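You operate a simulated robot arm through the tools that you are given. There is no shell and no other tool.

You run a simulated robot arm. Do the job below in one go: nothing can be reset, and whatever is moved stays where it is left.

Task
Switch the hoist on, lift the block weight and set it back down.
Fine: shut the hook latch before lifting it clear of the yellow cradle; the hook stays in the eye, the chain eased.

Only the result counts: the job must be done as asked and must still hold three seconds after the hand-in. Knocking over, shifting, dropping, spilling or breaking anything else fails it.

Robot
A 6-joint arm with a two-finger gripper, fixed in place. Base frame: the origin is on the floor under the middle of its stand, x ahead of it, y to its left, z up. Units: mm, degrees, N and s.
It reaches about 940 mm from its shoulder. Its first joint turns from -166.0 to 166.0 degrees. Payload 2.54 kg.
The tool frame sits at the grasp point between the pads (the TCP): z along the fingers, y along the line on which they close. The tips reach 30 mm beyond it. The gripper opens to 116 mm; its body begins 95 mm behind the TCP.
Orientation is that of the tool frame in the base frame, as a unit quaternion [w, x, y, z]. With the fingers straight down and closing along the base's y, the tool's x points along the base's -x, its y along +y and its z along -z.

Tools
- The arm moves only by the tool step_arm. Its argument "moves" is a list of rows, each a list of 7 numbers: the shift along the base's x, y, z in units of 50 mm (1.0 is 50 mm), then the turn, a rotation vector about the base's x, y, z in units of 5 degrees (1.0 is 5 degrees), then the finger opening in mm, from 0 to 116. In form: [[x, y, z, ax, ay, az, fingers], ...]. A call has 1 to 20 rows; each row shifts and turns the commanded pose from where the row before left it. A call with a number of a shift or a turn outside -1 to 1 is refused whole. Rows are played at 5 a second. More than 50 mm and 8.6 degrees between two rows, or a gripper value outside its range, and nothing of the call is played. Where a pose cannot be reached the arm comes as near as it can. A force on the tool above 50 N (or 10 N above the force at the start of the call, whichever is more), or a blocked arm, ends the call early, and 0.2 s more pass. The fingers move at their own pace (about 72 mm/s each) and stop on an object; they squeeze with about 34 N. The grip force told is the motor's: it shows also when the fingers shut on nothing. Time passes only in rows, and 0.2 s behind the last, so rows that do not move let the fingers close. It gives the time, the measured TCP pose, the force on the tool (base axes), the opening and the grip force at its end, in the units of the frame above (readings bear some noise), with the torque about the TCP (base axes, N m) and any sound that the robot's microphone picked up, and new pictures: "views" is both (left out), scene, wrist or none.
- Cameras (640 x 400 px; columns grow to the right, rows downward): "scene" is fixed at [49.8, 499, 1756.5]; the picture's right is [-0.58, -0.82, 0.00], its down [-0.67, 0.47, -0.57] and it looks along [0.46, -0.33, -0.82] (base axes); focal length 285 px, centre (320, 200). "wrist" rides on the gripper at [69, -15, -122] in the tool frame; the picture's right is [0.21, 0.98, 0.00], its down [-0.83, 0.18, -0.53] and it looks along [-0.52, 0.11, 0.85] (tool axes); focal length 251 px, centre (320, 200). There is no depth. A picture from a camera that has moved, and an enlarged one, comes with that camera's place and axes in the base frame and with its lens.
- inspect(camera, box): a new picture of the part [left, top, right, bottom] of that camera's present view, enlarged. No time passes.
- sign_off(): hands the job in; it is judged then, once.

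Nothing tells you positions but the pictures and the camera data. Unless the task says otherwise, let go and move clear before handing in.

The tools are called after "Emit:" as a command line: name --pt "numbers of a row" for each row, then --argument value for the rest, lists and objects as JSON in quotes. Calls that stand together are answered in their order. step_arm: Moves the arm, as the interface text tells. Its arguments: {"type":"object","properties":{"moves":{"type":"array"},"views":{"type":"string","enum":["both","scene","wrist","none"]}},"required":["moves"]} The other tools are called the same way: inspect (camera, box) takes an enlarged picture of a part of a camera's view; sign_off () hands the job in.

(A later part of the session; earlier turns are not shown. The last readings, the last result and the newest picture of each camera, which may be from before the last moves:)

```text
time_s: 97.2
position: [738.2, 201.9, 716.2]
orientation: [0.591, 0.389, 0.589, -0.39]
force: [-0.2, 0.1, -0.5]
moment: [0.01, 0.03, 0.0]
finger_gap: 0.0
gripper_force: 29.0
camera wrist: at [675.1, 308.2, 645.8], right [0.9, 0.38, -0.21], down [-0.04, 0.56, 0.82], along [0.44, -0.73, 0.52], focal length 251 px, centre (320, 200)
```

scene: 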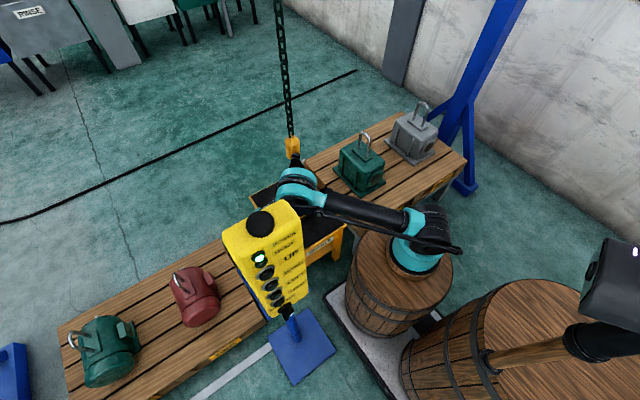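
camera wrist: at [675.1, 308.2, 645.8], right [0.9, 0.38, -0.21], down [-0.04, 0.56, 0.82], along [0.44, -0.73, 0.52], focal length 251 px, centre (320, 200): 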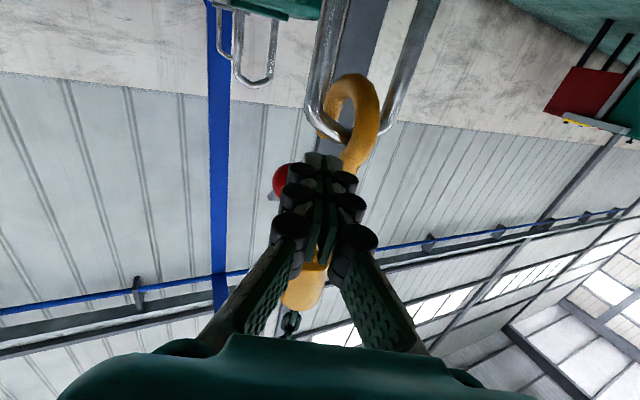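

That went smoothly. I'll slide in under the ball at z≈707 so the finger tops clear its underside.

Emit:
step_arm --pt "-0.02 -0.19 -0.09 0 0 0 0" --pt "-0.02 -0.19 -0.09 0 0 0 0" --pt "-0.02 -0.19 0 0 0 0 0" --pt "0 -0.19 0 0 0 0 0" --views "both"

Emit:
inspect --camera "wrist" --box '[240, 60, 400, 220]'

Emit:
inspect --camera "scene" --box '[265, 130, 345, 210]'

```text
time_s: 98.2
position: [736.6, 164.6, 708.5]
orientation: [0.591, 0.39, 0.589, -0.39]
force: [0.1, 0.1, 0.6]
moment: [0.01, -0.02, -0.01]
finger_gap: 0.0
gripper_force: 28.5
out of reach, approached as far as the arm can: row 4
camera wrist: at [674.1, 271.5, 638.0], right [0.9, 0.38, -0.21], down [-0.04, 0.56, 0.83], along [0.44, -0.73, 0.52], focal length 251 px, centre (320, 200)
```

scene: 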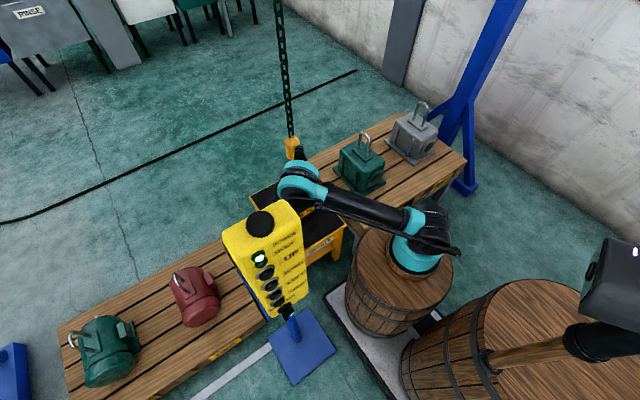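
wrist: 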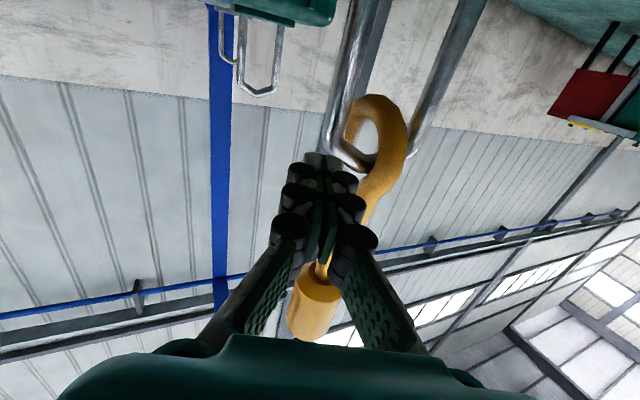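

```text
2.50 times, centred on (320, 140) of wrist
camera zoom: at [674.1, 271.5, 638.0], right [0.9, 0.38, -0.21], down [-0.04, 0.56, 0.83], along [0.44, -0.73, 0.52], focal length 629 px, centre (320, 350)
```

zoom: 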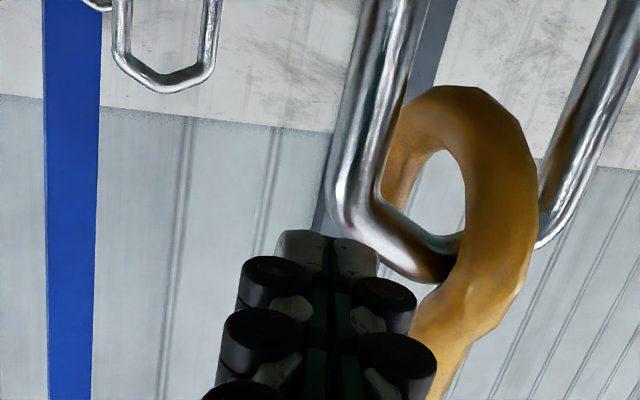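

```text
5.00 times, centred on (305, 170) of scene
camera zoom: at [49.8, 499.0, 1756.5], right [-0.58, -0.82, 0.0], down [-0.67, 0.47, -0.57], along [0.46, -0.33, -0.82], focal length 1426 px, centre (395, 350)
```

zoom: 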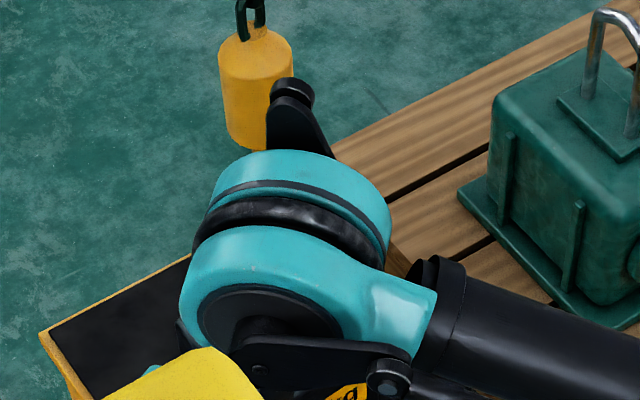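

The fingertips are now just under the ball with no contact. I'll lift along the lever's arc in small steps, watching the force.

Emit:
step_arm --pt "0 0 0.1 0 0 0 0" --pt "0 0.1 0.13 0 0 0 0" --pt "0 0.1 0.13 0 0 0 0" --pt "0 0.065 0.16 0 0 0 0" --pt "0 0.065 0.16 0 0 0 0" --views "both"

Emit:
inspect --camera "wrist" --box '[240, 60, 400, 220]'

```text
time_s: 99.4
position: [737.1, 182.0, 741.3]
orientation: [0.591, 0.389, 0.589, -0.39]
force: [0.4, 0.3, -1.0]
moment: [0.0, 0.0, 0.0]
finger_gap: 0.0
gripper_force: 28.0
camera wrist: at [673.8, 287.7, 671.4], right [0.9, 0.38, -0.21], down [-0.04, 0.56, 0.82], along [0.44, -0.73, 0.52], focal length 251 px, centre (320, 200)
```

scene: 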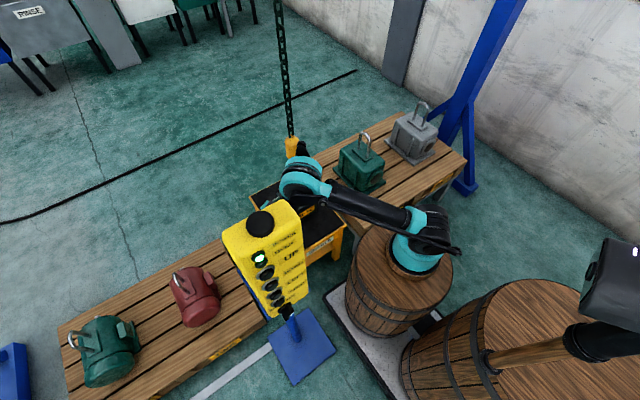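
wrist: 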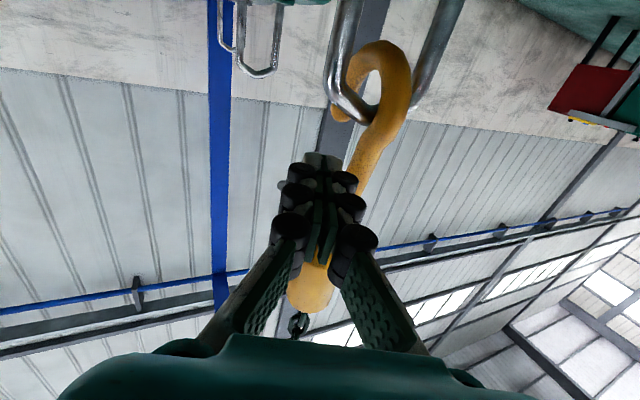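

```text
2.50 times, centred on (320, 140) of wrist
camera zoom: at [673.8, 287.7, 671.4], right [0.9, 0.38, -0.21], down [-0.04, 0.56, 0.82], along [0.44, -0.73, 0.52], focal length 629 px, centre (320, 350)
```

zoom: 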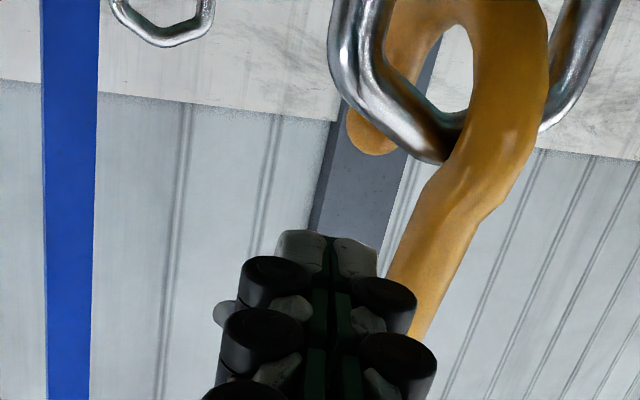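

The ball is riding up on the fingers with almost no resistance. I'll continue along the arc.

Emit:
step_arm --pt "0 0.03 0.165 0 0 0 0" --pt "0 0.015 0.165 0 0 0 0" --pt "0 -0.015 0.165 0 0 0 0" --pt "0 -0.03 0.165 0 0 0 0" --pt "0 -0.06 0.16 0 0 0 0" --pt "0 -0.07 0.16 0 0 0 0" --views "both"

Emit:
inspect --camera "wrist" --box '[200, 60, 440, 260]'

Emit:
inspect --camera "scene" --box '[265, 130, 345, 210]'

```text
time_s: 100.8
position: [739.0, 175.0, 790.2]
orientation: [0.591, 0.389, 0.59, -0.389]
force: [-0.5, -0.2, 0.1]
moment: [-0.03, 0.03, 0.02]
finger_gap: 0.0
gripper_force: 28.8
camera wrist: at [674.7, 281.6, 720.2], right [0.9, 0.38, -0.21], down [-0.04, 0.56, 0.82], along [0.44, -0.73, 0.52], focal length 251 px, centre (320, 200)
```

scene: 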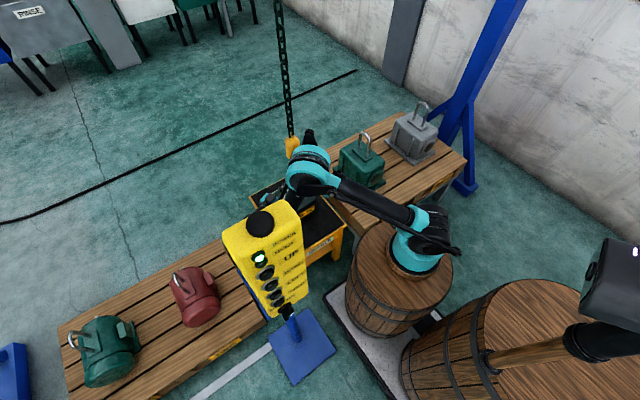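
wrist: 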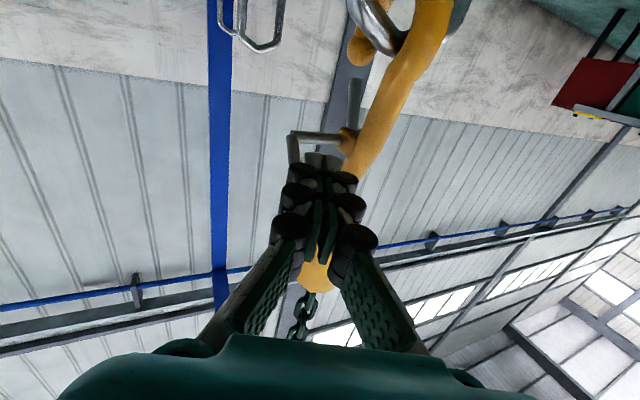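

```text
2.00 times, centred on (320, 160) of wrist
camera zoom: at [674.7, 281.6, 720.2], right [0.9, 0.38, -0.21], down [-0.04, 0.56, 0.82], along [0.44, -0.73, 0.52], focal length 503 px, centre (320, 280)
```

zoom: 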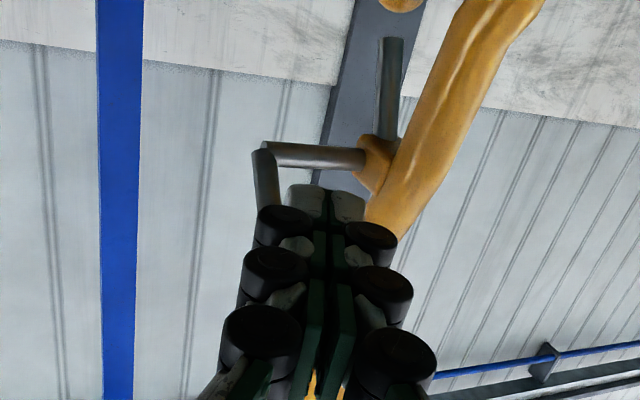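

```text
5.00 times, centred on (305, 170) of scene
camera zoom: at [49.8, 499.0, 1756.5], right [-0.58, -0.82, 0.0], down [-0.67, 0.47, -0.57], along [0.46, -0.33, -0.82], focal length 1426 px, centre (395, 350)
```

zoom: 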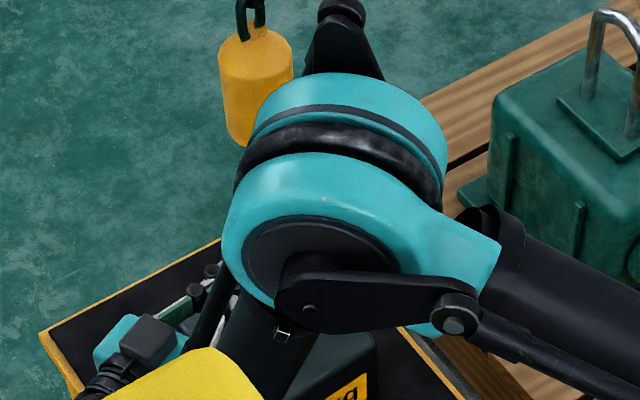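

The latch bar has swung down and now points towards the hook tip. I'll zoom in to judge how far it is from fully shut.

Emit:
inspect --camera "wrist" --box '[270, 0, 430, 190]'

Emit:
inspect --camera "wrist" --box '[280, 120, 370, 190]'

```text
2.11 times, centred on (350, 95) of wrist
camera zoom: at [674.7, 281.6, 720.2], right [0.9, 0.38, -0.21], down [-0.04, 0.56, 0.82], along [0.44, -0.73, 0.52], focal length 529 px, centre (257, 421)
```

zoom: 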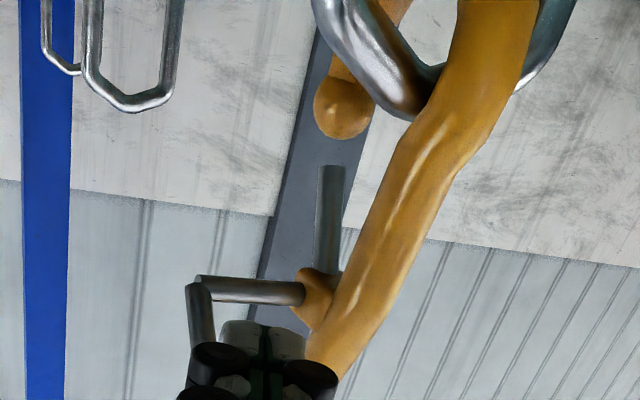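

```text
5.71 times, centred on (325, 155) of wrist
camera zoom: at [674.7, 281.6, 720.2], right [0.9, 0.38, -0.21], down [-0.04, 0.56, 0.82], along [0.44, -0.73, 0.52], focal length 1437 px, centre (291, 457)
```

zoom: 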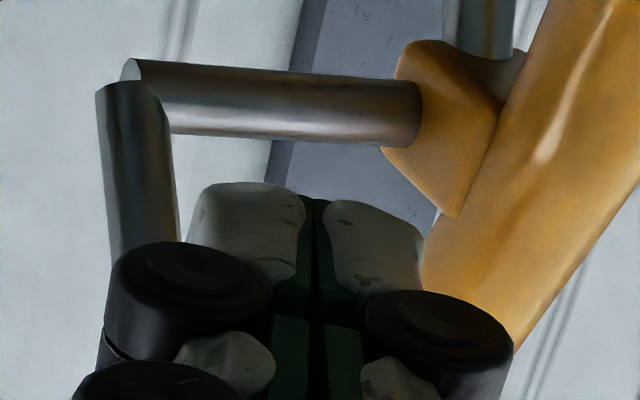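

The latch bar's line runs straight onto the hook tip, so it looks shut, and the ball has moved ahead of the fingers on its own. To be sure it's against its stop, I'll follow the arc a bit further and feel for resistance.

Emit:
step_arm --pt "0 -0.1 0.13 0 0 0 0" --pt "0 -0.1 0.13 0 0 0 0" --pt "0 -0.13 0.1 0 0 0 0" --views "wrist"

Emit:
inspect --camera "wrist" --box '[240, 0, 400, 230]'

```text
time_s: 101.6
position: [737.6, 161.5, 804.6]
orientation: [0.59, 0.388, 0.592, -0.389]
force: [-1.7, 7.3, -29.1]
moment: [0.6, 0.17, 0.02]
finger_gap: 6.0
gripper_force: 28.5
camera wrist: at [674.8, 267.3, 736.6], right [0.9, 0.39, -0.22], down [-0.04, 0.56, 0.83], along [0.44, -0.73, 0.52], focal length 251 px, centre (320, 200)
```

wrist: 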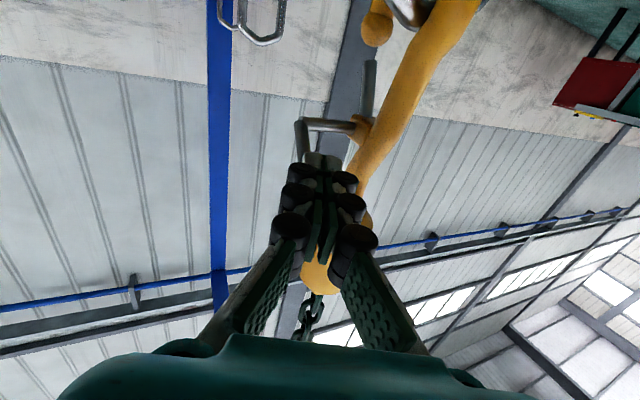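

```text
1.74 times, centred on (320, 115) of wrist
camera zoom: at [674.8, 267.3, 736.6], right [0.9, 0.39, -0.22], down [-0.04, 0.56, 0.83], along [0.44, -0.73, 0.52], focal length 437 px, centre (320, 348)
```

zoom: 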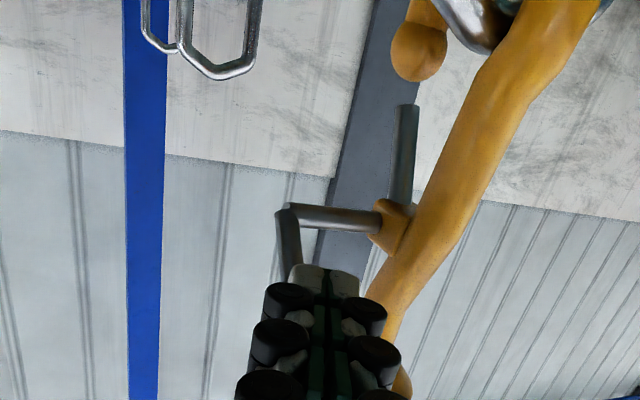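

A firm 29 N stop confirms the latch is fully closed against its limit. I'll lower off the ball, back away, and check that it stays shut.

Emit:
step_arm --pt "0 0 -0.3 0 0 0 0" --pt "-0.08 0.2 -0.1 0 0 0 0" --pt "-0.16 0.4 0 0 0 0 0" --pt "-0.2 0.5 0 0 0 0 0" --pt "-0.2 0.5 0 0 0 0 0" --views "both"

Emit:
inspect --camera "wrist" --box '[220, 0, 420, 200]'

Emit:
inspect --camera "scene" --box '[265, 130, 345, 210]'

```text
time_s: 102.8
position: [727.4, 219.7, 789.4]
orientation: [0.594, 0.385, 0.592, -0.386]
force: [0.7, -0.2, -0.2]
moment: [0.0, -0.01, -0.02]
finger_gap: 0.0
gripper_force: 28.9
out of reach, approached as far as the arm can: row 4, 5
camera wrist: at [663.7, 325.3, 718.1], right [0.89, 0.4, -0.21], down [-0.05, 0.56, 0.82], along [0.45, -0.73, 0.52], focal length 251 px, centre (320, 200)
```

scene: 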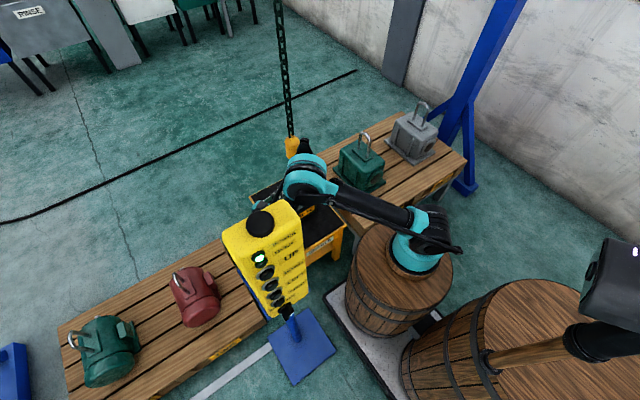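
wrist: 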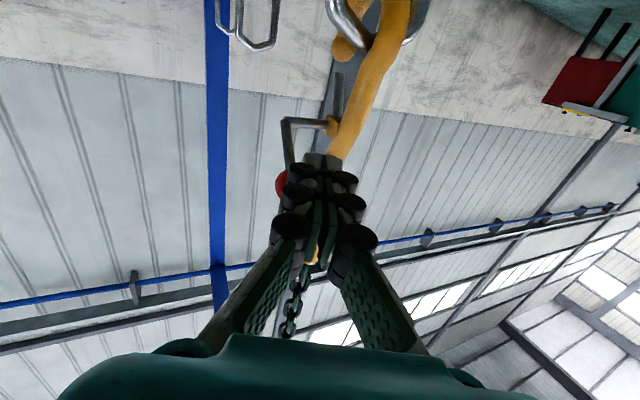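

```text
2.00 times, centred on (320, 100) of wrist
camera zoom: at [663.7, 325.3, 718.1], right [0.89, 0.4, -0.21], down [-0.05, 0.56, 0.82], along [0.45, -0.73, 0.52], focal length 503 px, centre (320, 400)
```

zoom: 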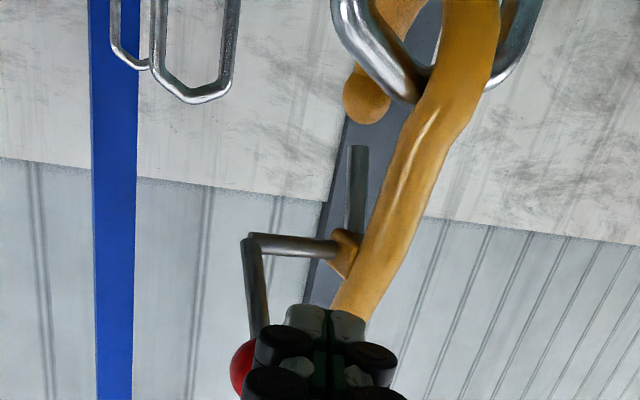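

```text
5.00 times, centred on (305, 170) of scene
camera zoom: at [49.8, 499.0, 1756.5], right [-0.58, -0.82, 0.0], down [-0.67, 0.47, -0.57], along [0.46, -0.33, -0.82], focal length 1426 px, centre (395, 350)
```

zoom: 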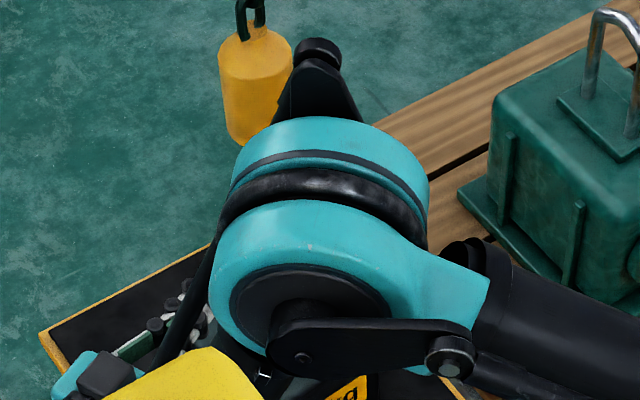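

The latch stays shut on its own with nothing touching it. Now I'll back the arm out, returning to a downward tool, and head for the UP button.

Emit:
step_arm --pt "-0.25 0.2 0.1 0 0 0.86 0" --pt "-0.25 0.2 0.1 0 0 0.86 0" --pt "-0.25 0.2 0.1 0 0 0.86 0" --pt "-0.1 -0.12 0.25 0.386 0.772 0.827 0" --pt "-0.1 -0.12 0.25 0.386 0.772 0.827 0" --pt "-0.1 -0.12 0.25 0.386 0.772 0.827 0" --pt "-0.1 -0.12 0.25 0.386 0.772 0.827 0" --pt "-0.1 -0.12 0.25 0.386 0.772 0.827 0" --pt "-0.1 -0.12 0.25 0.386 0.772 0.827 0" --pt "-0.1 -0.12 0.25 0.386 0.772 0.827 0" --pt "-0.1 -0.12 0.25 0.386 0.772 0.827 0" --pt "-0.1 -0.12 0.25 0.386 0.772 0.827 0" --pt "-0.1 -0.12 0.25 0.386 0.772 0.827 0" --pt "-0.1 -0.12 0.25 0.386 0.772 0.827 0" --pt "-0.1 -0.12 0.25 0.386 0.772 0.827 0" --pt "0 0 0 0 0 0 0" --views "both"

Emit:
inspect --camera "wrist" --box '[200, 40, 420, 220]'

Emit:
inspect --camera "scene" --box '[265, 130, 345, 210]'

```text
time_s: 106.2
position: [630.0, 176.3, 954.8]
orientation: [0.341, 0.002, 0.94, -0.006]
force: [-0.2, -0.4, 0.6]
moment: [0.0, -0.02, 0.02]
finger_gap: 0.0
gripper_force: 28.8
camera wrist: at [497.9, 164.2, 1002.4], right [-0.16, 0.98, -0.15], down [0.29, 0.19, 0.94], along [0.94, 0.1, -0.31], focal length 251 px, centre (320, 200)
```

scene: 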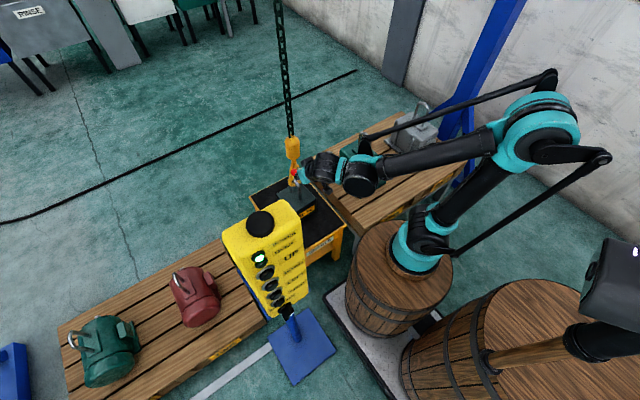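
wrist: 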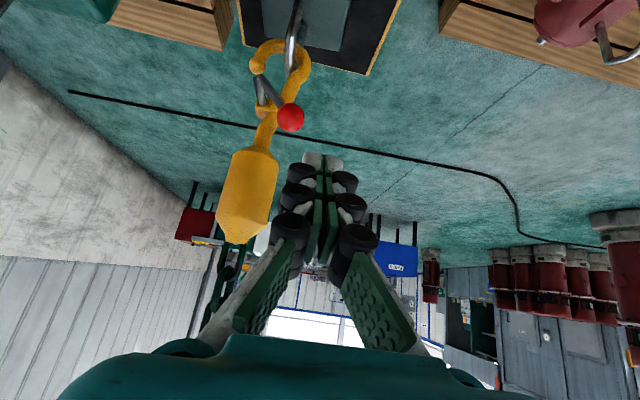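

```text
2.22 times, centred on (310, 130) of wrist
camera zoom: at [497.9, 164.2, 1002.4], right [-0.16, 0.98, -0.15], down [0.29, 0.19, 0.94], along [0.94, 0.1, -0.31], focal length 559 px, centre (342, 356)
```

zoom: 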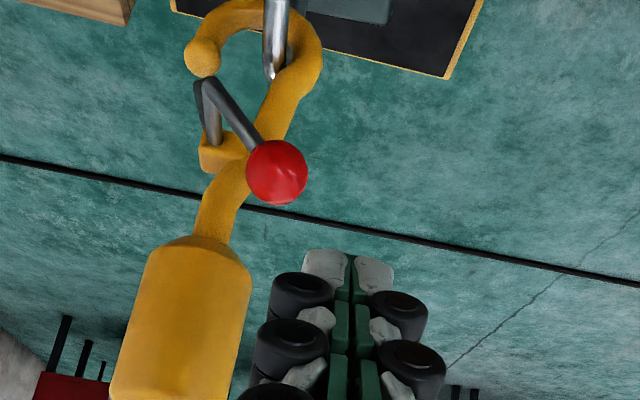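

```text
5.00 times, centred on (305, 170) of scene
camera zoom: at [49.8, 499.0, 1756.5], right [-0.58, -0.82, 0.0], down [-0.67, 0.47, -0.57], along [0.46, -0.33, -0.82], focal length 1426 px, centre (395, 350)
```

zoom: 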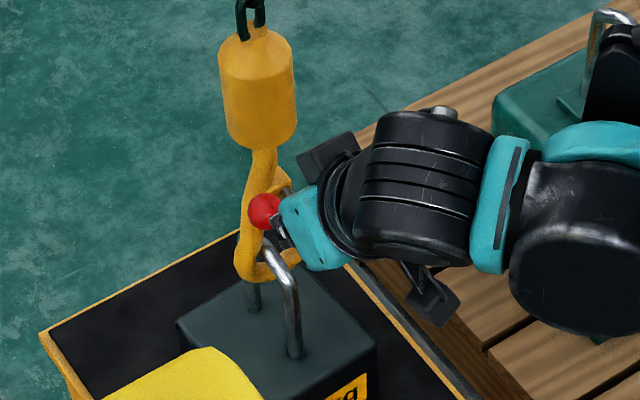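

The latch is clearly closed onto the tip, with the lever up. I'll head back to the UP button along the proven route.

Emit:
step_arm --pt "-0.484 0.114 0.76 0 0.4 0 0" --pt "-0.484 0.114 0.76 0 0.4 0 0" --pt "-0.484 0.114 0.76 0 0.4 0 0" --pt "-0.484 0.114 0.76 0 0.4 0 0" --pt "-0.484 0.114 0.76 0 0.4 0 0" --pt "-0.484 0.114 0.76 0 0.4 0 0" --pt "-0.484 0.114 0.76 0 0.4 0 0" --pt "-0.484 0.114 0.76 0 0.4 0 0" --pt "-0.484 0.114 0.76 0 0.4 0 0" --pt "-0.484 0.114 0.76 0 0.4 0 0" --pt "-0.6 0 0.6 0 0 0 0" --pt "-0.75 0.4 0.4 0 0 0 0" --pt "-0.75 0.5 0.3 0 0 0 0" --pt "-0.75 0.5 0.3 0 0 0 0" --pt "-0.75 0.5 0.3 0 0 0 0" --pt "-0.3 0.85 0 0 0 0 0" --pt "-0.3 0.85 0 0 0 0 0" --pt "-0.3 0.85 0 0 0 0 0" --pt "0 0 0 0 0 0 0" --views "scene"

```text
time_s: 110.2
position: [161.2, 458.2, 1429.0]
orientation: [0.174, 0.001, 0.985, -0.006]
force: [-0.2, 0.4, 0.2]
moment: [0.04, 0.04, 0.0]
finger_gap: 0.1
gripper_force: 28.5
```

scene: 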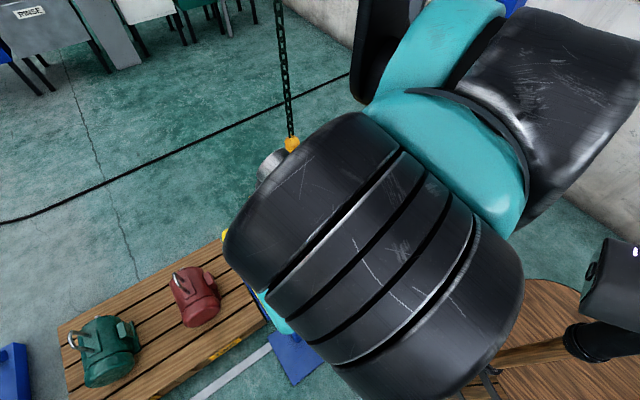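

Next comes the descent to the UP button staging point, tilting to the pressing angle.

Emit:
step_arm --pt "0 0.04 -0.35 0 -1 0 0" --pt "0 0.04 -0.35 0 -1 0 0" --pt "0.08 0.04 -0.35 0 -1 0 0" --pt "0.08 0.04 -0.35 0 -1 0 0" --pt "0.1 0.04 -0.35 0 -1 0 0" --pt "0.14 0.04 -0.35 0 -1 0 0" --pt "0.14 0.04 -0.35 0 -1 0 0" --pt "0.16 0.04 -0.35 0 -1 0 0" --pt "0 0 0 0 0 0 0" --views "both"

Emit:
inspect --camera "scene" --box '[250, 140, 330, 220]'

```text
time_s: 112.2
position: [197.2, 474.2, 1288.3]
orientation: [0.501, 0.003, 0.866, -0.005]
force: [0.3, -0.3, -0.1]
moment: [-0.01, 0.01, 0.05]
finger_gap: 0.0
gripper_force: 28.4
camera wrist: at [56.8, 461.8, 1288.7], right [-0.09, 0.98, -0.19], down [-0.05, 0.19, 0.98], along [0.99, 0.1, 0.03], focal length 251 px, centre (320, 200)
```

scene: 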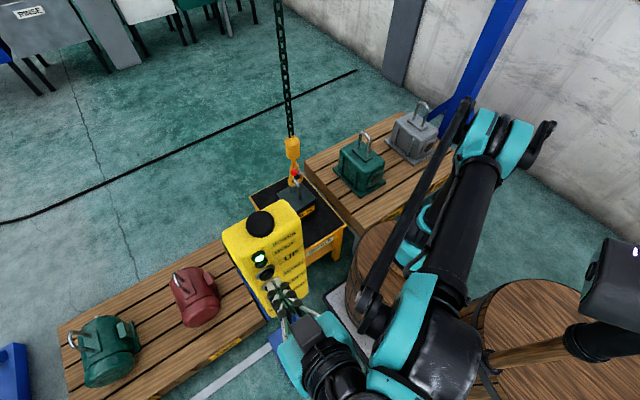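
wrist: 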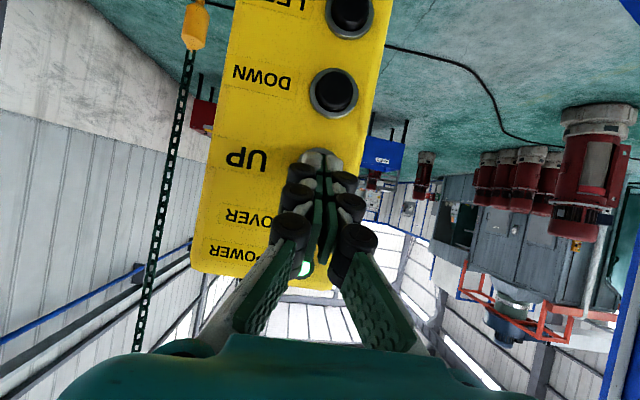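

```text
5.00 times, centred on (290, 180) of scene
camera zoom: at [49.8, 499.0, 1756.5], right [-0.58, -0.82, 0.0], down [-0.67, 0.47, -0.57], along [0.46, -0.33, -0.82], focal length 1426 px, centre (470, 300)
```

zoom: 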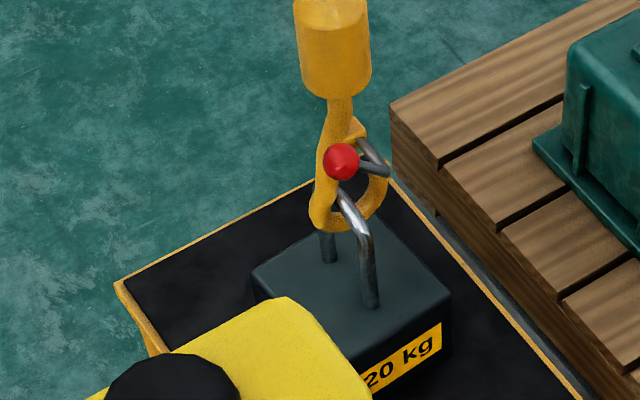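

The hook is in the eye with the latch shut, and I'm at the UP button. I'll check the chain is plumb before lifting.

Emit:
inspect --camera "scene" --box '[240, 0, 340, 170]'

```text
2.35 times, centred on (290, 85) of scene
camera zoom: at [49.8, 499.0, 1756.5], right [-0.58, -0.82, 0.0], down [-0.67, 0.47, -0.57], along [0.46, -0.33, -0.82], focal length 671 px, centre (391, 471)
```

zoom: 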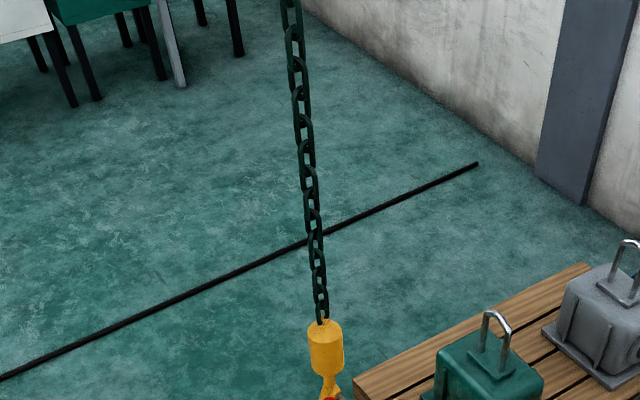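

The chain is plumb. I'll press UP lightly and watch the take-up.

Emit:
step_arm --pt "0.2 0 0 0 0 0 0" --pt "0.2 0 0 0 0 0 0" --pt "0.07 0 0 0 0 0 0" --pt "0 0 0 0 0 0 0" --pt "0 0 0 0 0 0 0" --pt "0 0 0 0 0 0 0" --views "scene"

Emit:
inspect --camera "scene" --box '[250, 140, 330, 220]'

```text
time_s: 113.6
position: [219.8, 473.9, 1288.2]
orientation: [0.501, 0.003, 0.865, -0.006]
force: [-17.1, 1.4, 0.6]
moment: [0.01, 0.06, 0.05]
finger_gap: 6.1
gripper_force: 28.9
```

scene: 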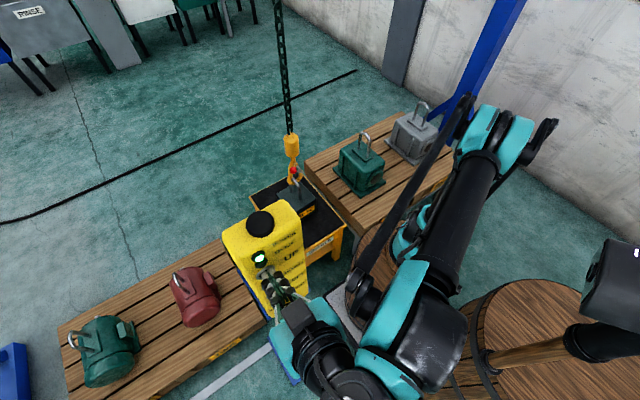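

```text
5.00 times, centred on (290, 180) of scene
camera zoom: at [49.8, 499.0, 1756.5], right [-0.58, -0.82, 0.0], down [-0.67, 0.47, -0.57], along [0.46, -0.33, -0.82], focal length 1426 px, centre (470, 300)
```

zoom: 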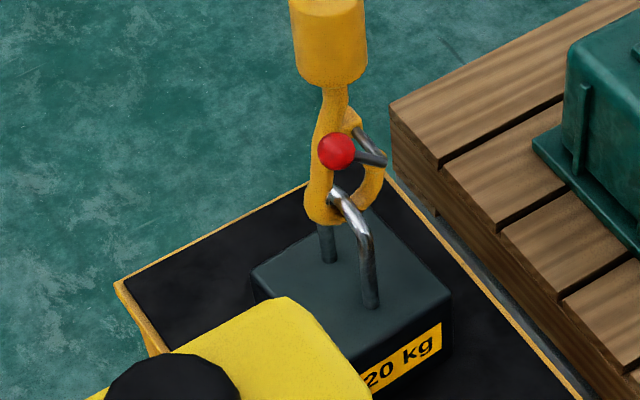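

The slow UP is engaged and the hook is taking up the slack. I'll keep holding.

Emit:
step_arm --pt "0 0 0 0 0 0 0" --pt "0 0 0 0 0 0 0" --pt "0 0 0 0 0 0 0" --pt "0 0 0 0 0 0 0" --pt "0 0 0 0 0 0 0" --pt "0 0 0 0 0 0 0" --pt "0 0 0 0 0 0 0" --views "scene"

Emit:
inspect --camera "scene" --box '[250, 140, 330, 220]'

Emit:
inspect --camera "scene" --box '[230, 240, 310, 300]'

```text
time_s: 115.2
position: [221.9, 474.4, 1288.1]
orientation: [0.501, 0.004, 0.866, -0.006]
force: [-18.7, 2.4, -1.7]
moment: [0.01, 0.15, 0.04]
finger_gap: 5.9
gripper_force: 28.4
```

scene: 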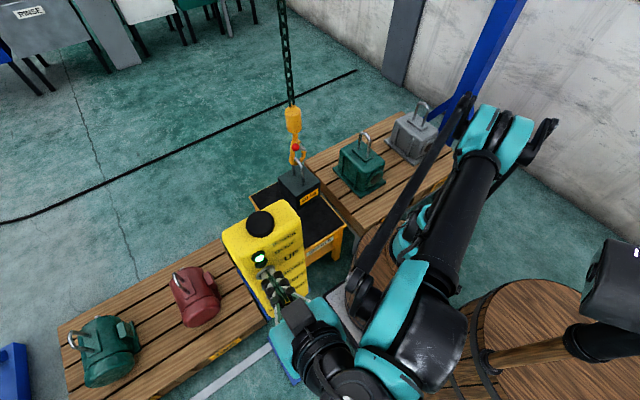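

```text
5.00 times, centred on (290, 180) of scene
camera zoom: at [49.8, 499.0, 1756.5], right [-0.58, -0.82, 0.0], down [-0.67, 0.47, -0.57], along [0.46, -0.33, -0.82], focal length 1426 px, centre (470, 300)
```

zoom: 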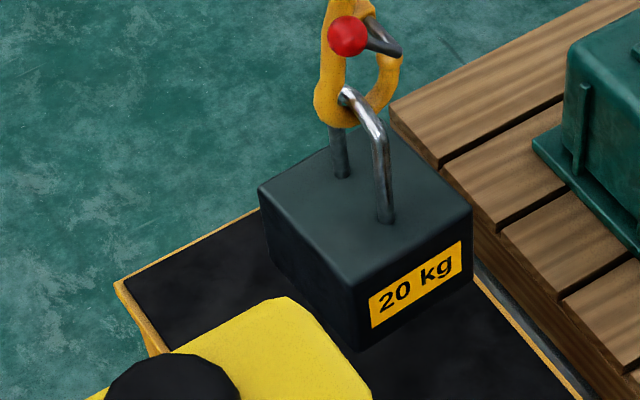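

```text
6.67 times, centred on (270, 270) of scene
camera zoom: at [49.8, 499.0, 1756.5], right [-0.58, -0.82, 0.0], down [-0.67, 0.47, -0.57], along [0.46, -0.33, -0.82], focal length 1901 px, centre (653, -267)
```

zoom: 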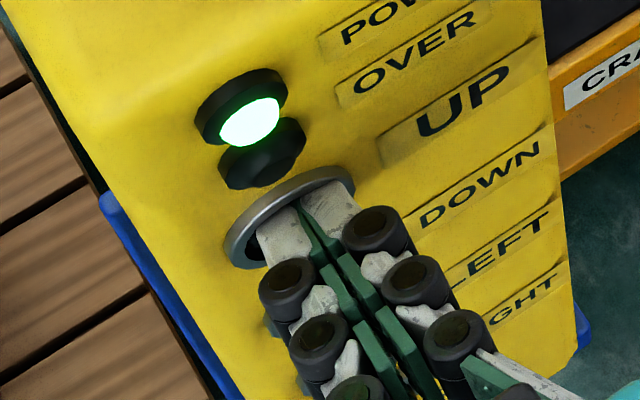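

The block is lifted about 120 mm, clear of the cradle, with the hook carrying it, the latch shut and no OVER lamp. I'll release UP and let it hang steady.

Emit:
step_arm --pt "-0.3 0 0 0 0 0 0" --pt "-0.2 0 0 0 0 0 0" --pt "0 0 0 0 0 0 0" --pt "0 0 0 0 0 0 0" --pt "0 0 0 0 0 0 0" --pt "0 0 0 0 0 0 0" --pt "0 0 0 0 0 0 0" --views "scene"

Emit:
inspect --camera "scene" --box '[250, 140, 330, 220]'

```text
time_s: 116.8
position: [196.0, 474.1, 1288.6]
orientation: [0.5, 0.004, 0.866, -0.006]
force: [-0.4, -0.6, -0.4]
moment: [0.0, -0.01, 0.01]
finger_gap: 0.0
gripper_force: 28.4
```

scene: 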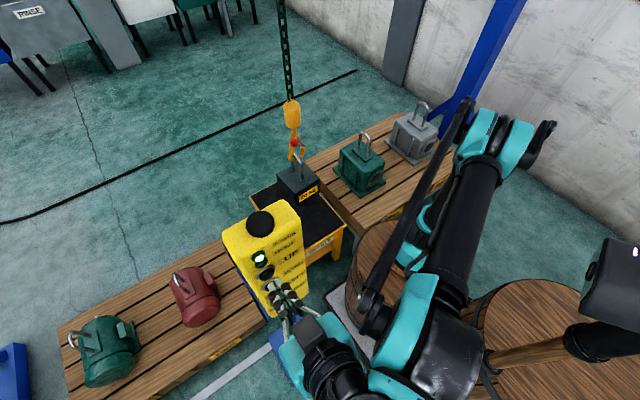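

```text
5.00 times, centred on (290, 180) of scene
camera zoom: at [49.8, 499.0, 1756.5], right [-0.58, -0.82, 0.0], down [-0.67, 0.47, -0.57], along [0.46, -0.33, -0.82], focal length 1426 px, centre (470, 300)
```

zoom: 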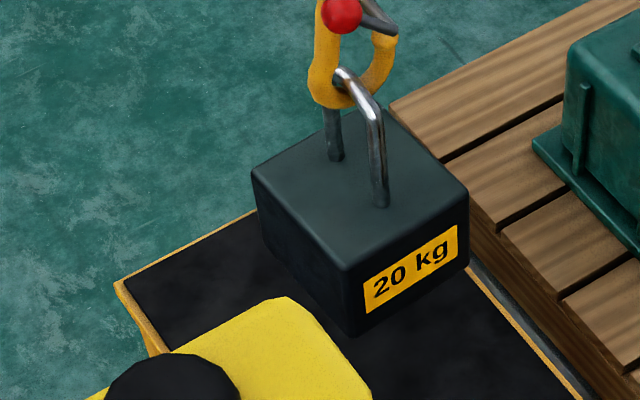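

It's hanging about 148 mm up and fairly steady. I'll move to DOWN and start lowering with a light press.

Emit:
step_arm --pt "0 0 -0.6 0 0 0 0" --pt "0 0 -0.6 0 0 0 0" --pt "0 0 0 0 0 0 0" --pt "0 0 0 0 0 0 0" --pt "0.2 0 0 0 0 0 0" --pt "0.2 0 0 0 0 0 0" --pt "0.08 0 0 0 0 0 0" --pt "0 0 0 0 0 0 0" --pt "0 0 0 0 0 0 0" --pt "0 0 0 0 0 0 0" --pt "0 0 0 0 0 0 0" --pt "0 0 0 0 0 0 0" --pt "0 0 0 0 0 0 0" --pt "-0.3 0 0 0 0 0 0" --pt "0 0 0 0 0 0 0" --views "scene"

Emit:
inspect --camera "scene" --box '[250, 140, 330, 220]'

```text
time_s: 120.0
position: [206.1, 472.9, 1228.8]
orientation: [0.501, 0.004, 0.865, -0.006]
force: [1.2, 0.1, 0.2]
moment: [-0.01, 0.01, 0.0]
finger_gap: 0.0
gripper_force: 28.6
```

scene: 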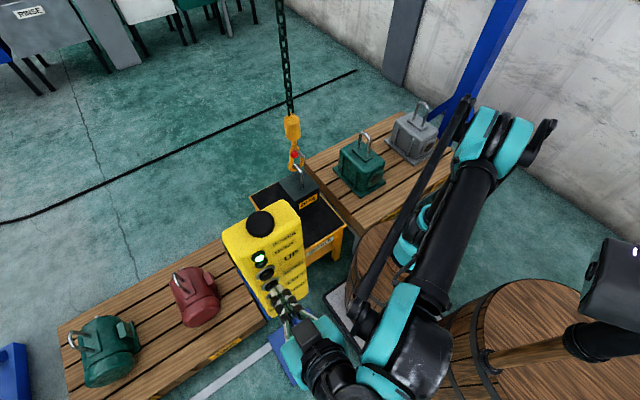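

```text
5.00 times, centred on (290, 180) of scene
camera zoom: at [49.8, 499.0, 1756.5], right [-0.58, -0.82, 0.0], down [-0.67, 0.47, -0.57], along [0.46, -0.33, -0.82], focal length 1426 px, centre (470, 300)
```

zoom: 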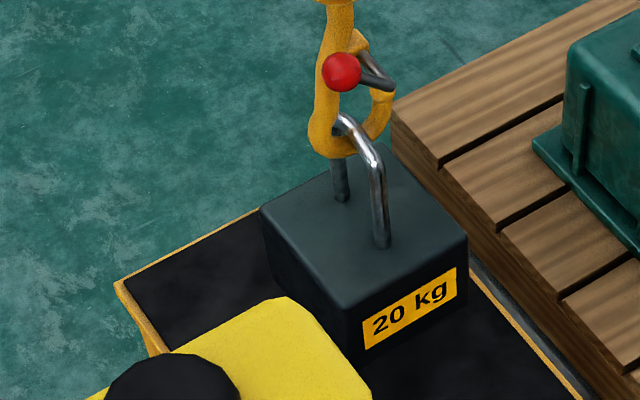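

The block is now about 85 mm up but hangs roughly 14 mm towards -y of its original spot. I'll give LEFT a short tap to bring it back over its place before setting it down.

Emit:
step_arm --pt "-0.2 0 0 0 0 0 0" --pt "0 0 -0.61 0 0 0 0" --pt "0 0 -0.61 0 0 0 0" --pt "0.2 0 0 0 0 0 0" --pt "0.2 0 0 0 0 0 0" --pt "0.08 0 0 0 0 0 0" --pt "0 0 0 0 0 0 0" --pt "-0.3 0 0 0 0 0 0" --pt "0 0 0 0 0 0 0" --pt "0 0 0 0 0 0 0" --pt "0 0 0 0 0 0 0" --pt "0 0 0 0 0 0 0" --pt "0 0 0 0 0 0 0" --pt "0 0 0 0 0 0 0" --pt "0 0 0 0 0 0 0" --views "scene"

Emit:
inspect --camera "scene" --box '[250, 140, 330, 220]'

Emit:
inspect --camera "scene" --box '[240, 0, 340, 170]'

```text
time_s: 123.2
position: [204.6, 472.7, 1168.1]
orientation: [0.501, 0.004, 0.866, -0.006]
force: [0.1, -0.1, -0.4]
moment: [-0.05, -0.02, 0.01]
finger_gap: 0.0
gripper_force: 28.5
```

scene: 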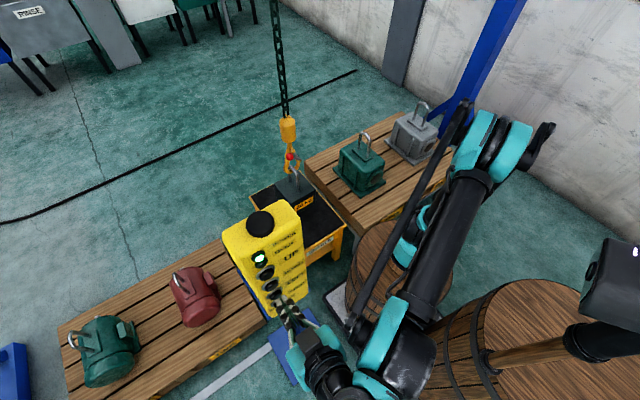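

```text
5.00 times, centred on (290, 180) of scene
camera zoom: at [49.8, 499.0, 1756.5], right [-0.58, -0.82, 0.0], down [-0.67, 0.47, -0.57], along [0.46, -0.33, -0.82], focal length 1426 px, centre (470, 300)
```

zoom: 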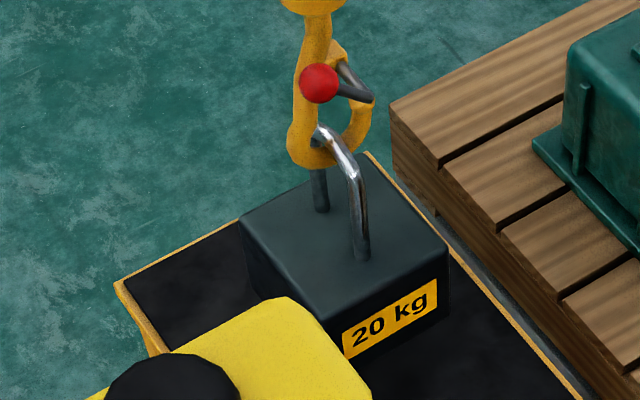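

```text
2.35 times, centred on (290, 85) of scene
camera zoom: at [49.8, 499.0, 1756.5], right [-0.58, -0.82, 0.0], down [-0.67, 0.47, -0.57], along [0.46, -0.33, -0.82], focal length 671 px, centre (391, 471)
```

zoom: 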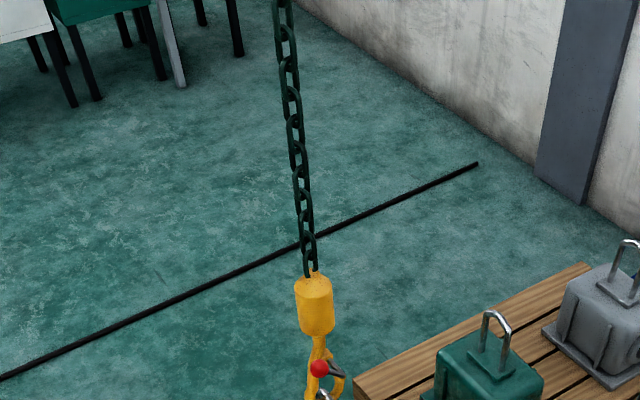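

It moved about 24 mm, slightly past the original spot, and may still be swaying. I'll wait and re-measure.

Emit:
step_arm --pt "0 0 0 0 0 0 0" --pt "0 0 0 0 0 0 0" --pt "0 0 0 0 0 0 0" --pt "0 0 0 0 0 0 0" --views "scene"

Emit:
inspect --camera "scene" --box '[250, 140, 330, 220]'

```text
time_s: 124.2
position: [205.3, 473.3, 1167.3]
orientation: [0.5, 0.004, 0.866, -0.005]
force: [1.1, 0.3, -0.2]
moment: [0.0, 0.01, -0.03]
finger_gap: 0.1
gripper_force: 28.9
```

scene: 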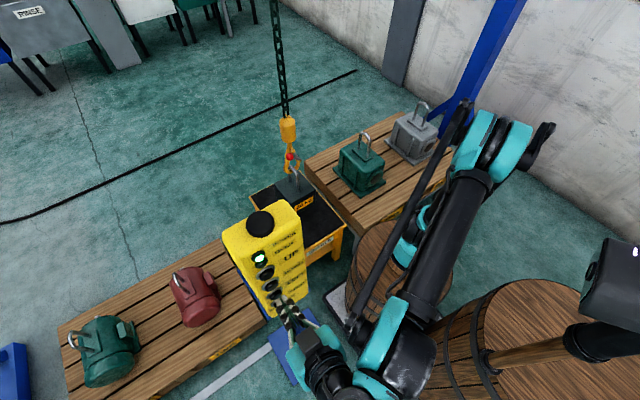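

```text
5.00 times, centred on (290, 180) of scene
camera zoom: at [49.8, 499.0, 1756.5], right [-0.58, -0.82, 0.0], down [-0.67, 0.47, -0.57], along [0.46, -0.33, -0.82], focal length 1426 px, centre (470, 300)
```

zoom: 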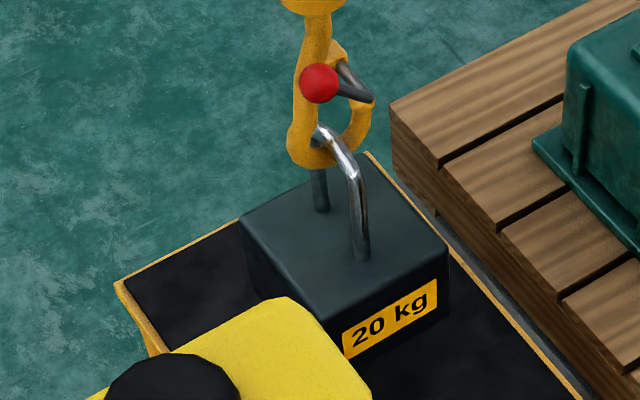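

The block is steady and within about 7 mm of its original position. Now back to DOWN to lower it most of the way.

Emit:
step_arm --pt "-0.18 0 0 0 0 0 0" --pt "0 0 0.61 0 0 0 0" --pt "0 0 0.61 0 0 0 0" --pt "0.2 0 0 0 0 0 0" --pt "0.2 0 0 0 0 0 0" --pt "0.08 0 0 0 0 0 0" --pt "0 0 0 0 0 0 0" --pt "0 0 0 0 0 0 0" --pt "0 0 0 0 0 0 0" --pt "0 0 0 0 0 0 0" --pt "0 0 0 0 0 0 0" --pt "-0.3 0 0 0 0 0 0" --pt "0 0 0 0 0 0 0" --pt "0 0 0 0 0 0 0" --views "scene"

Emit:
inspect --camera "scene" --box '[250, 140, 330, 220]'

```text
time_s: 127.2
position: [204.4, 473.0, 1229.0]
orientation: [0.501, 0.003, 0.866, -0.005]
force: [-0.2, -0.4, 0.1]
moment: [-0.01, -0.04, 0.01]
finger_gap: 0.0
gripper_force: 28.7
```

scene: 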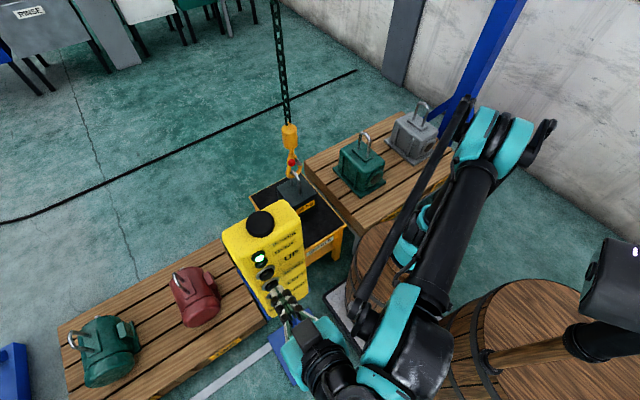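

```text
5.00 times, centred on (290, 180) of scene
camera zoom: at [49.8, 499.0, 1756.5], right [-0.58, -0.82, 0.0], down [-0.67, 0.47, -0.57], along [0.46, -0.33, -0.82], focal length 1426 px, centre (470, 300)
```

zoom: 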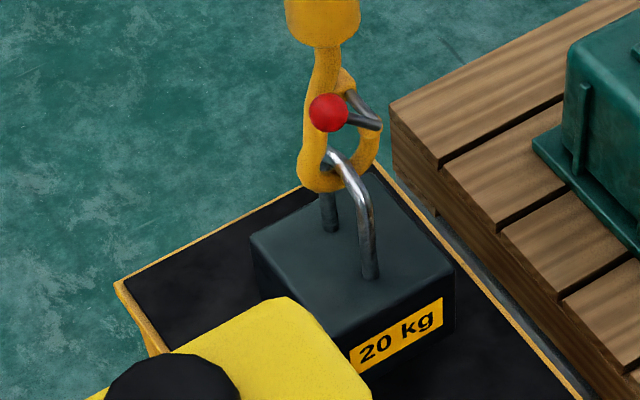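

About 47 mm remain and it's well aligned. I'll do another press of similar length, leaving a small gap for a soft touchdown.

Emit:
step_arm --pt "0.15 0 0 0 0 0 0" --pt "0.15 0 0 0 0 0 0" --pt "0 0 0 0 0 0 0" --pt "0 0 0 0 0 0 0" --pt "0 0 0 0 0 0 0" --pt "0 0 0 0 0 0 0" --pt "-0.3 0 0 0 0 0 0" --pt "0 0 0 0 0 0 0" --pt "0 0 0 0 0 0 0" --pt "0 0 0 0 0 0 0" --views "scene"

Emit:
inspect --camera "scene" --box '[250, 140, 330, 220]'

```text
time_s: 129.4
position: [205.5, 472.2, 1228.7]
orientation: [0.5, 0.003, 0.866, -0.005]
force: [0.2, 0.6, 0.4]
moment: [-0.02, 0.02, 0.0]
finger_gap: 0.0
gripper_force: 28.7
```

scene: 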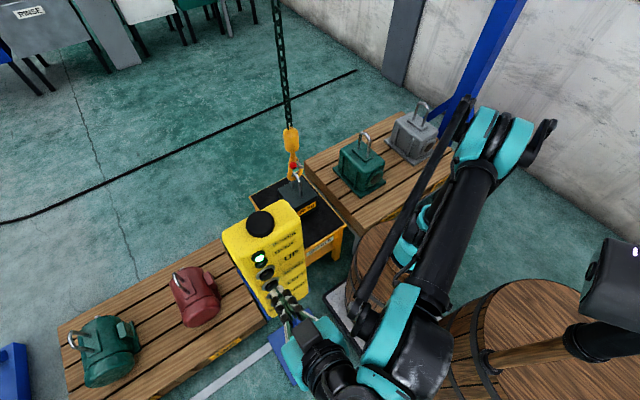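

```text
5.00 times, centred on (290, 180) of scene
camera zoom: at [49.8, 499.0, 1756.5], right [-0.58, -0.82, 0.0], down [-0.67, 0.47, -0.57], along [0.46, -0.33, -0.82], focal length 1426 px, centre (470, 300)
```

zoom: 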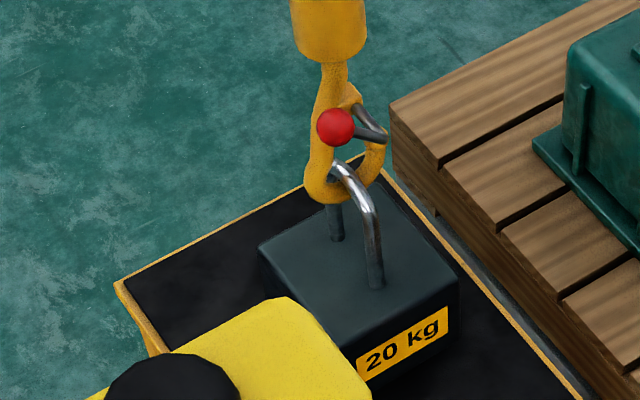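

About 30 mm to go. I'll use shorter presses now for a soft touchdown.

Emit:
step_arm --pt "0.15 0 0 0 0 0 0" --pt "0.15 0 0 0 0 0 0" --pt "0 0 0 0 0 0 0" --pt "0 0 0 0 0 0 0" --pt "0 0 0 0 0 0 0" --pt "0 0 0 0 0 0 0" --pt "-0.3 0 0 0 0 0 0" --pt "0 0 0 0 0 0 0" --pt "0 0 0 0 0 0 0" --pt "0 0 0 0 0 0 0" --views "scene"

Emit:
inspect --camera "scene" --box '[250, 140, 330, 220]'

```text
time_s: 131.6
position: [204.7, 473.8, 1226.7]
orientation: [0.5, 0.004, 0.866, -0.005]
force: [0.0, -0.8, 0.6]
moment: [-0.03, 0.0, -0.02]
finger_gap: 0.0
gripper_force: 28.4
```

scene: 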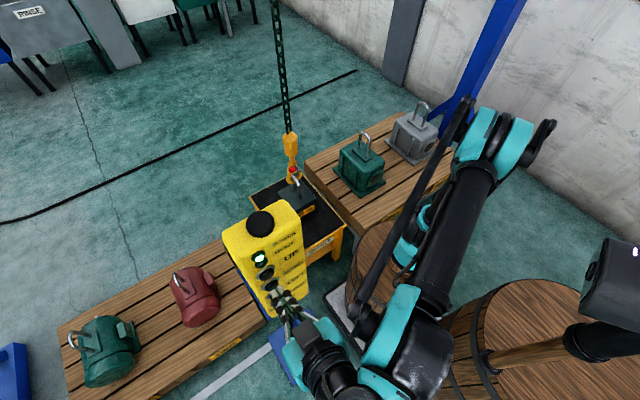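

```text
5.00 times, centred on (290, 180) of scene
camera zoom: at [49.8, 499.0, 1756.5], right [-0.58, -0.82, 0.0], down [-0.67, 0.47, -0.57], along [0.46, -0.33, -0.82], focal length 1426 px, centre (470, 300)
```

zoom: 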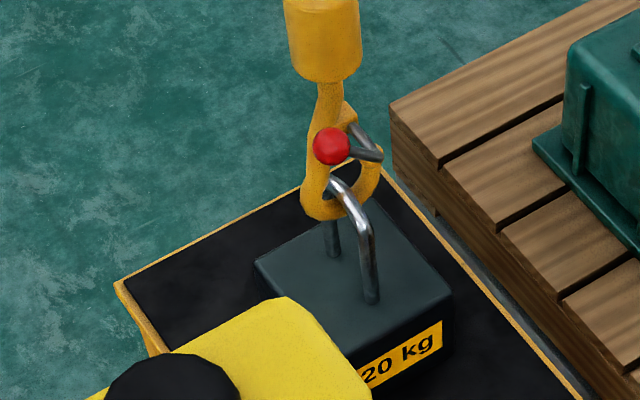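

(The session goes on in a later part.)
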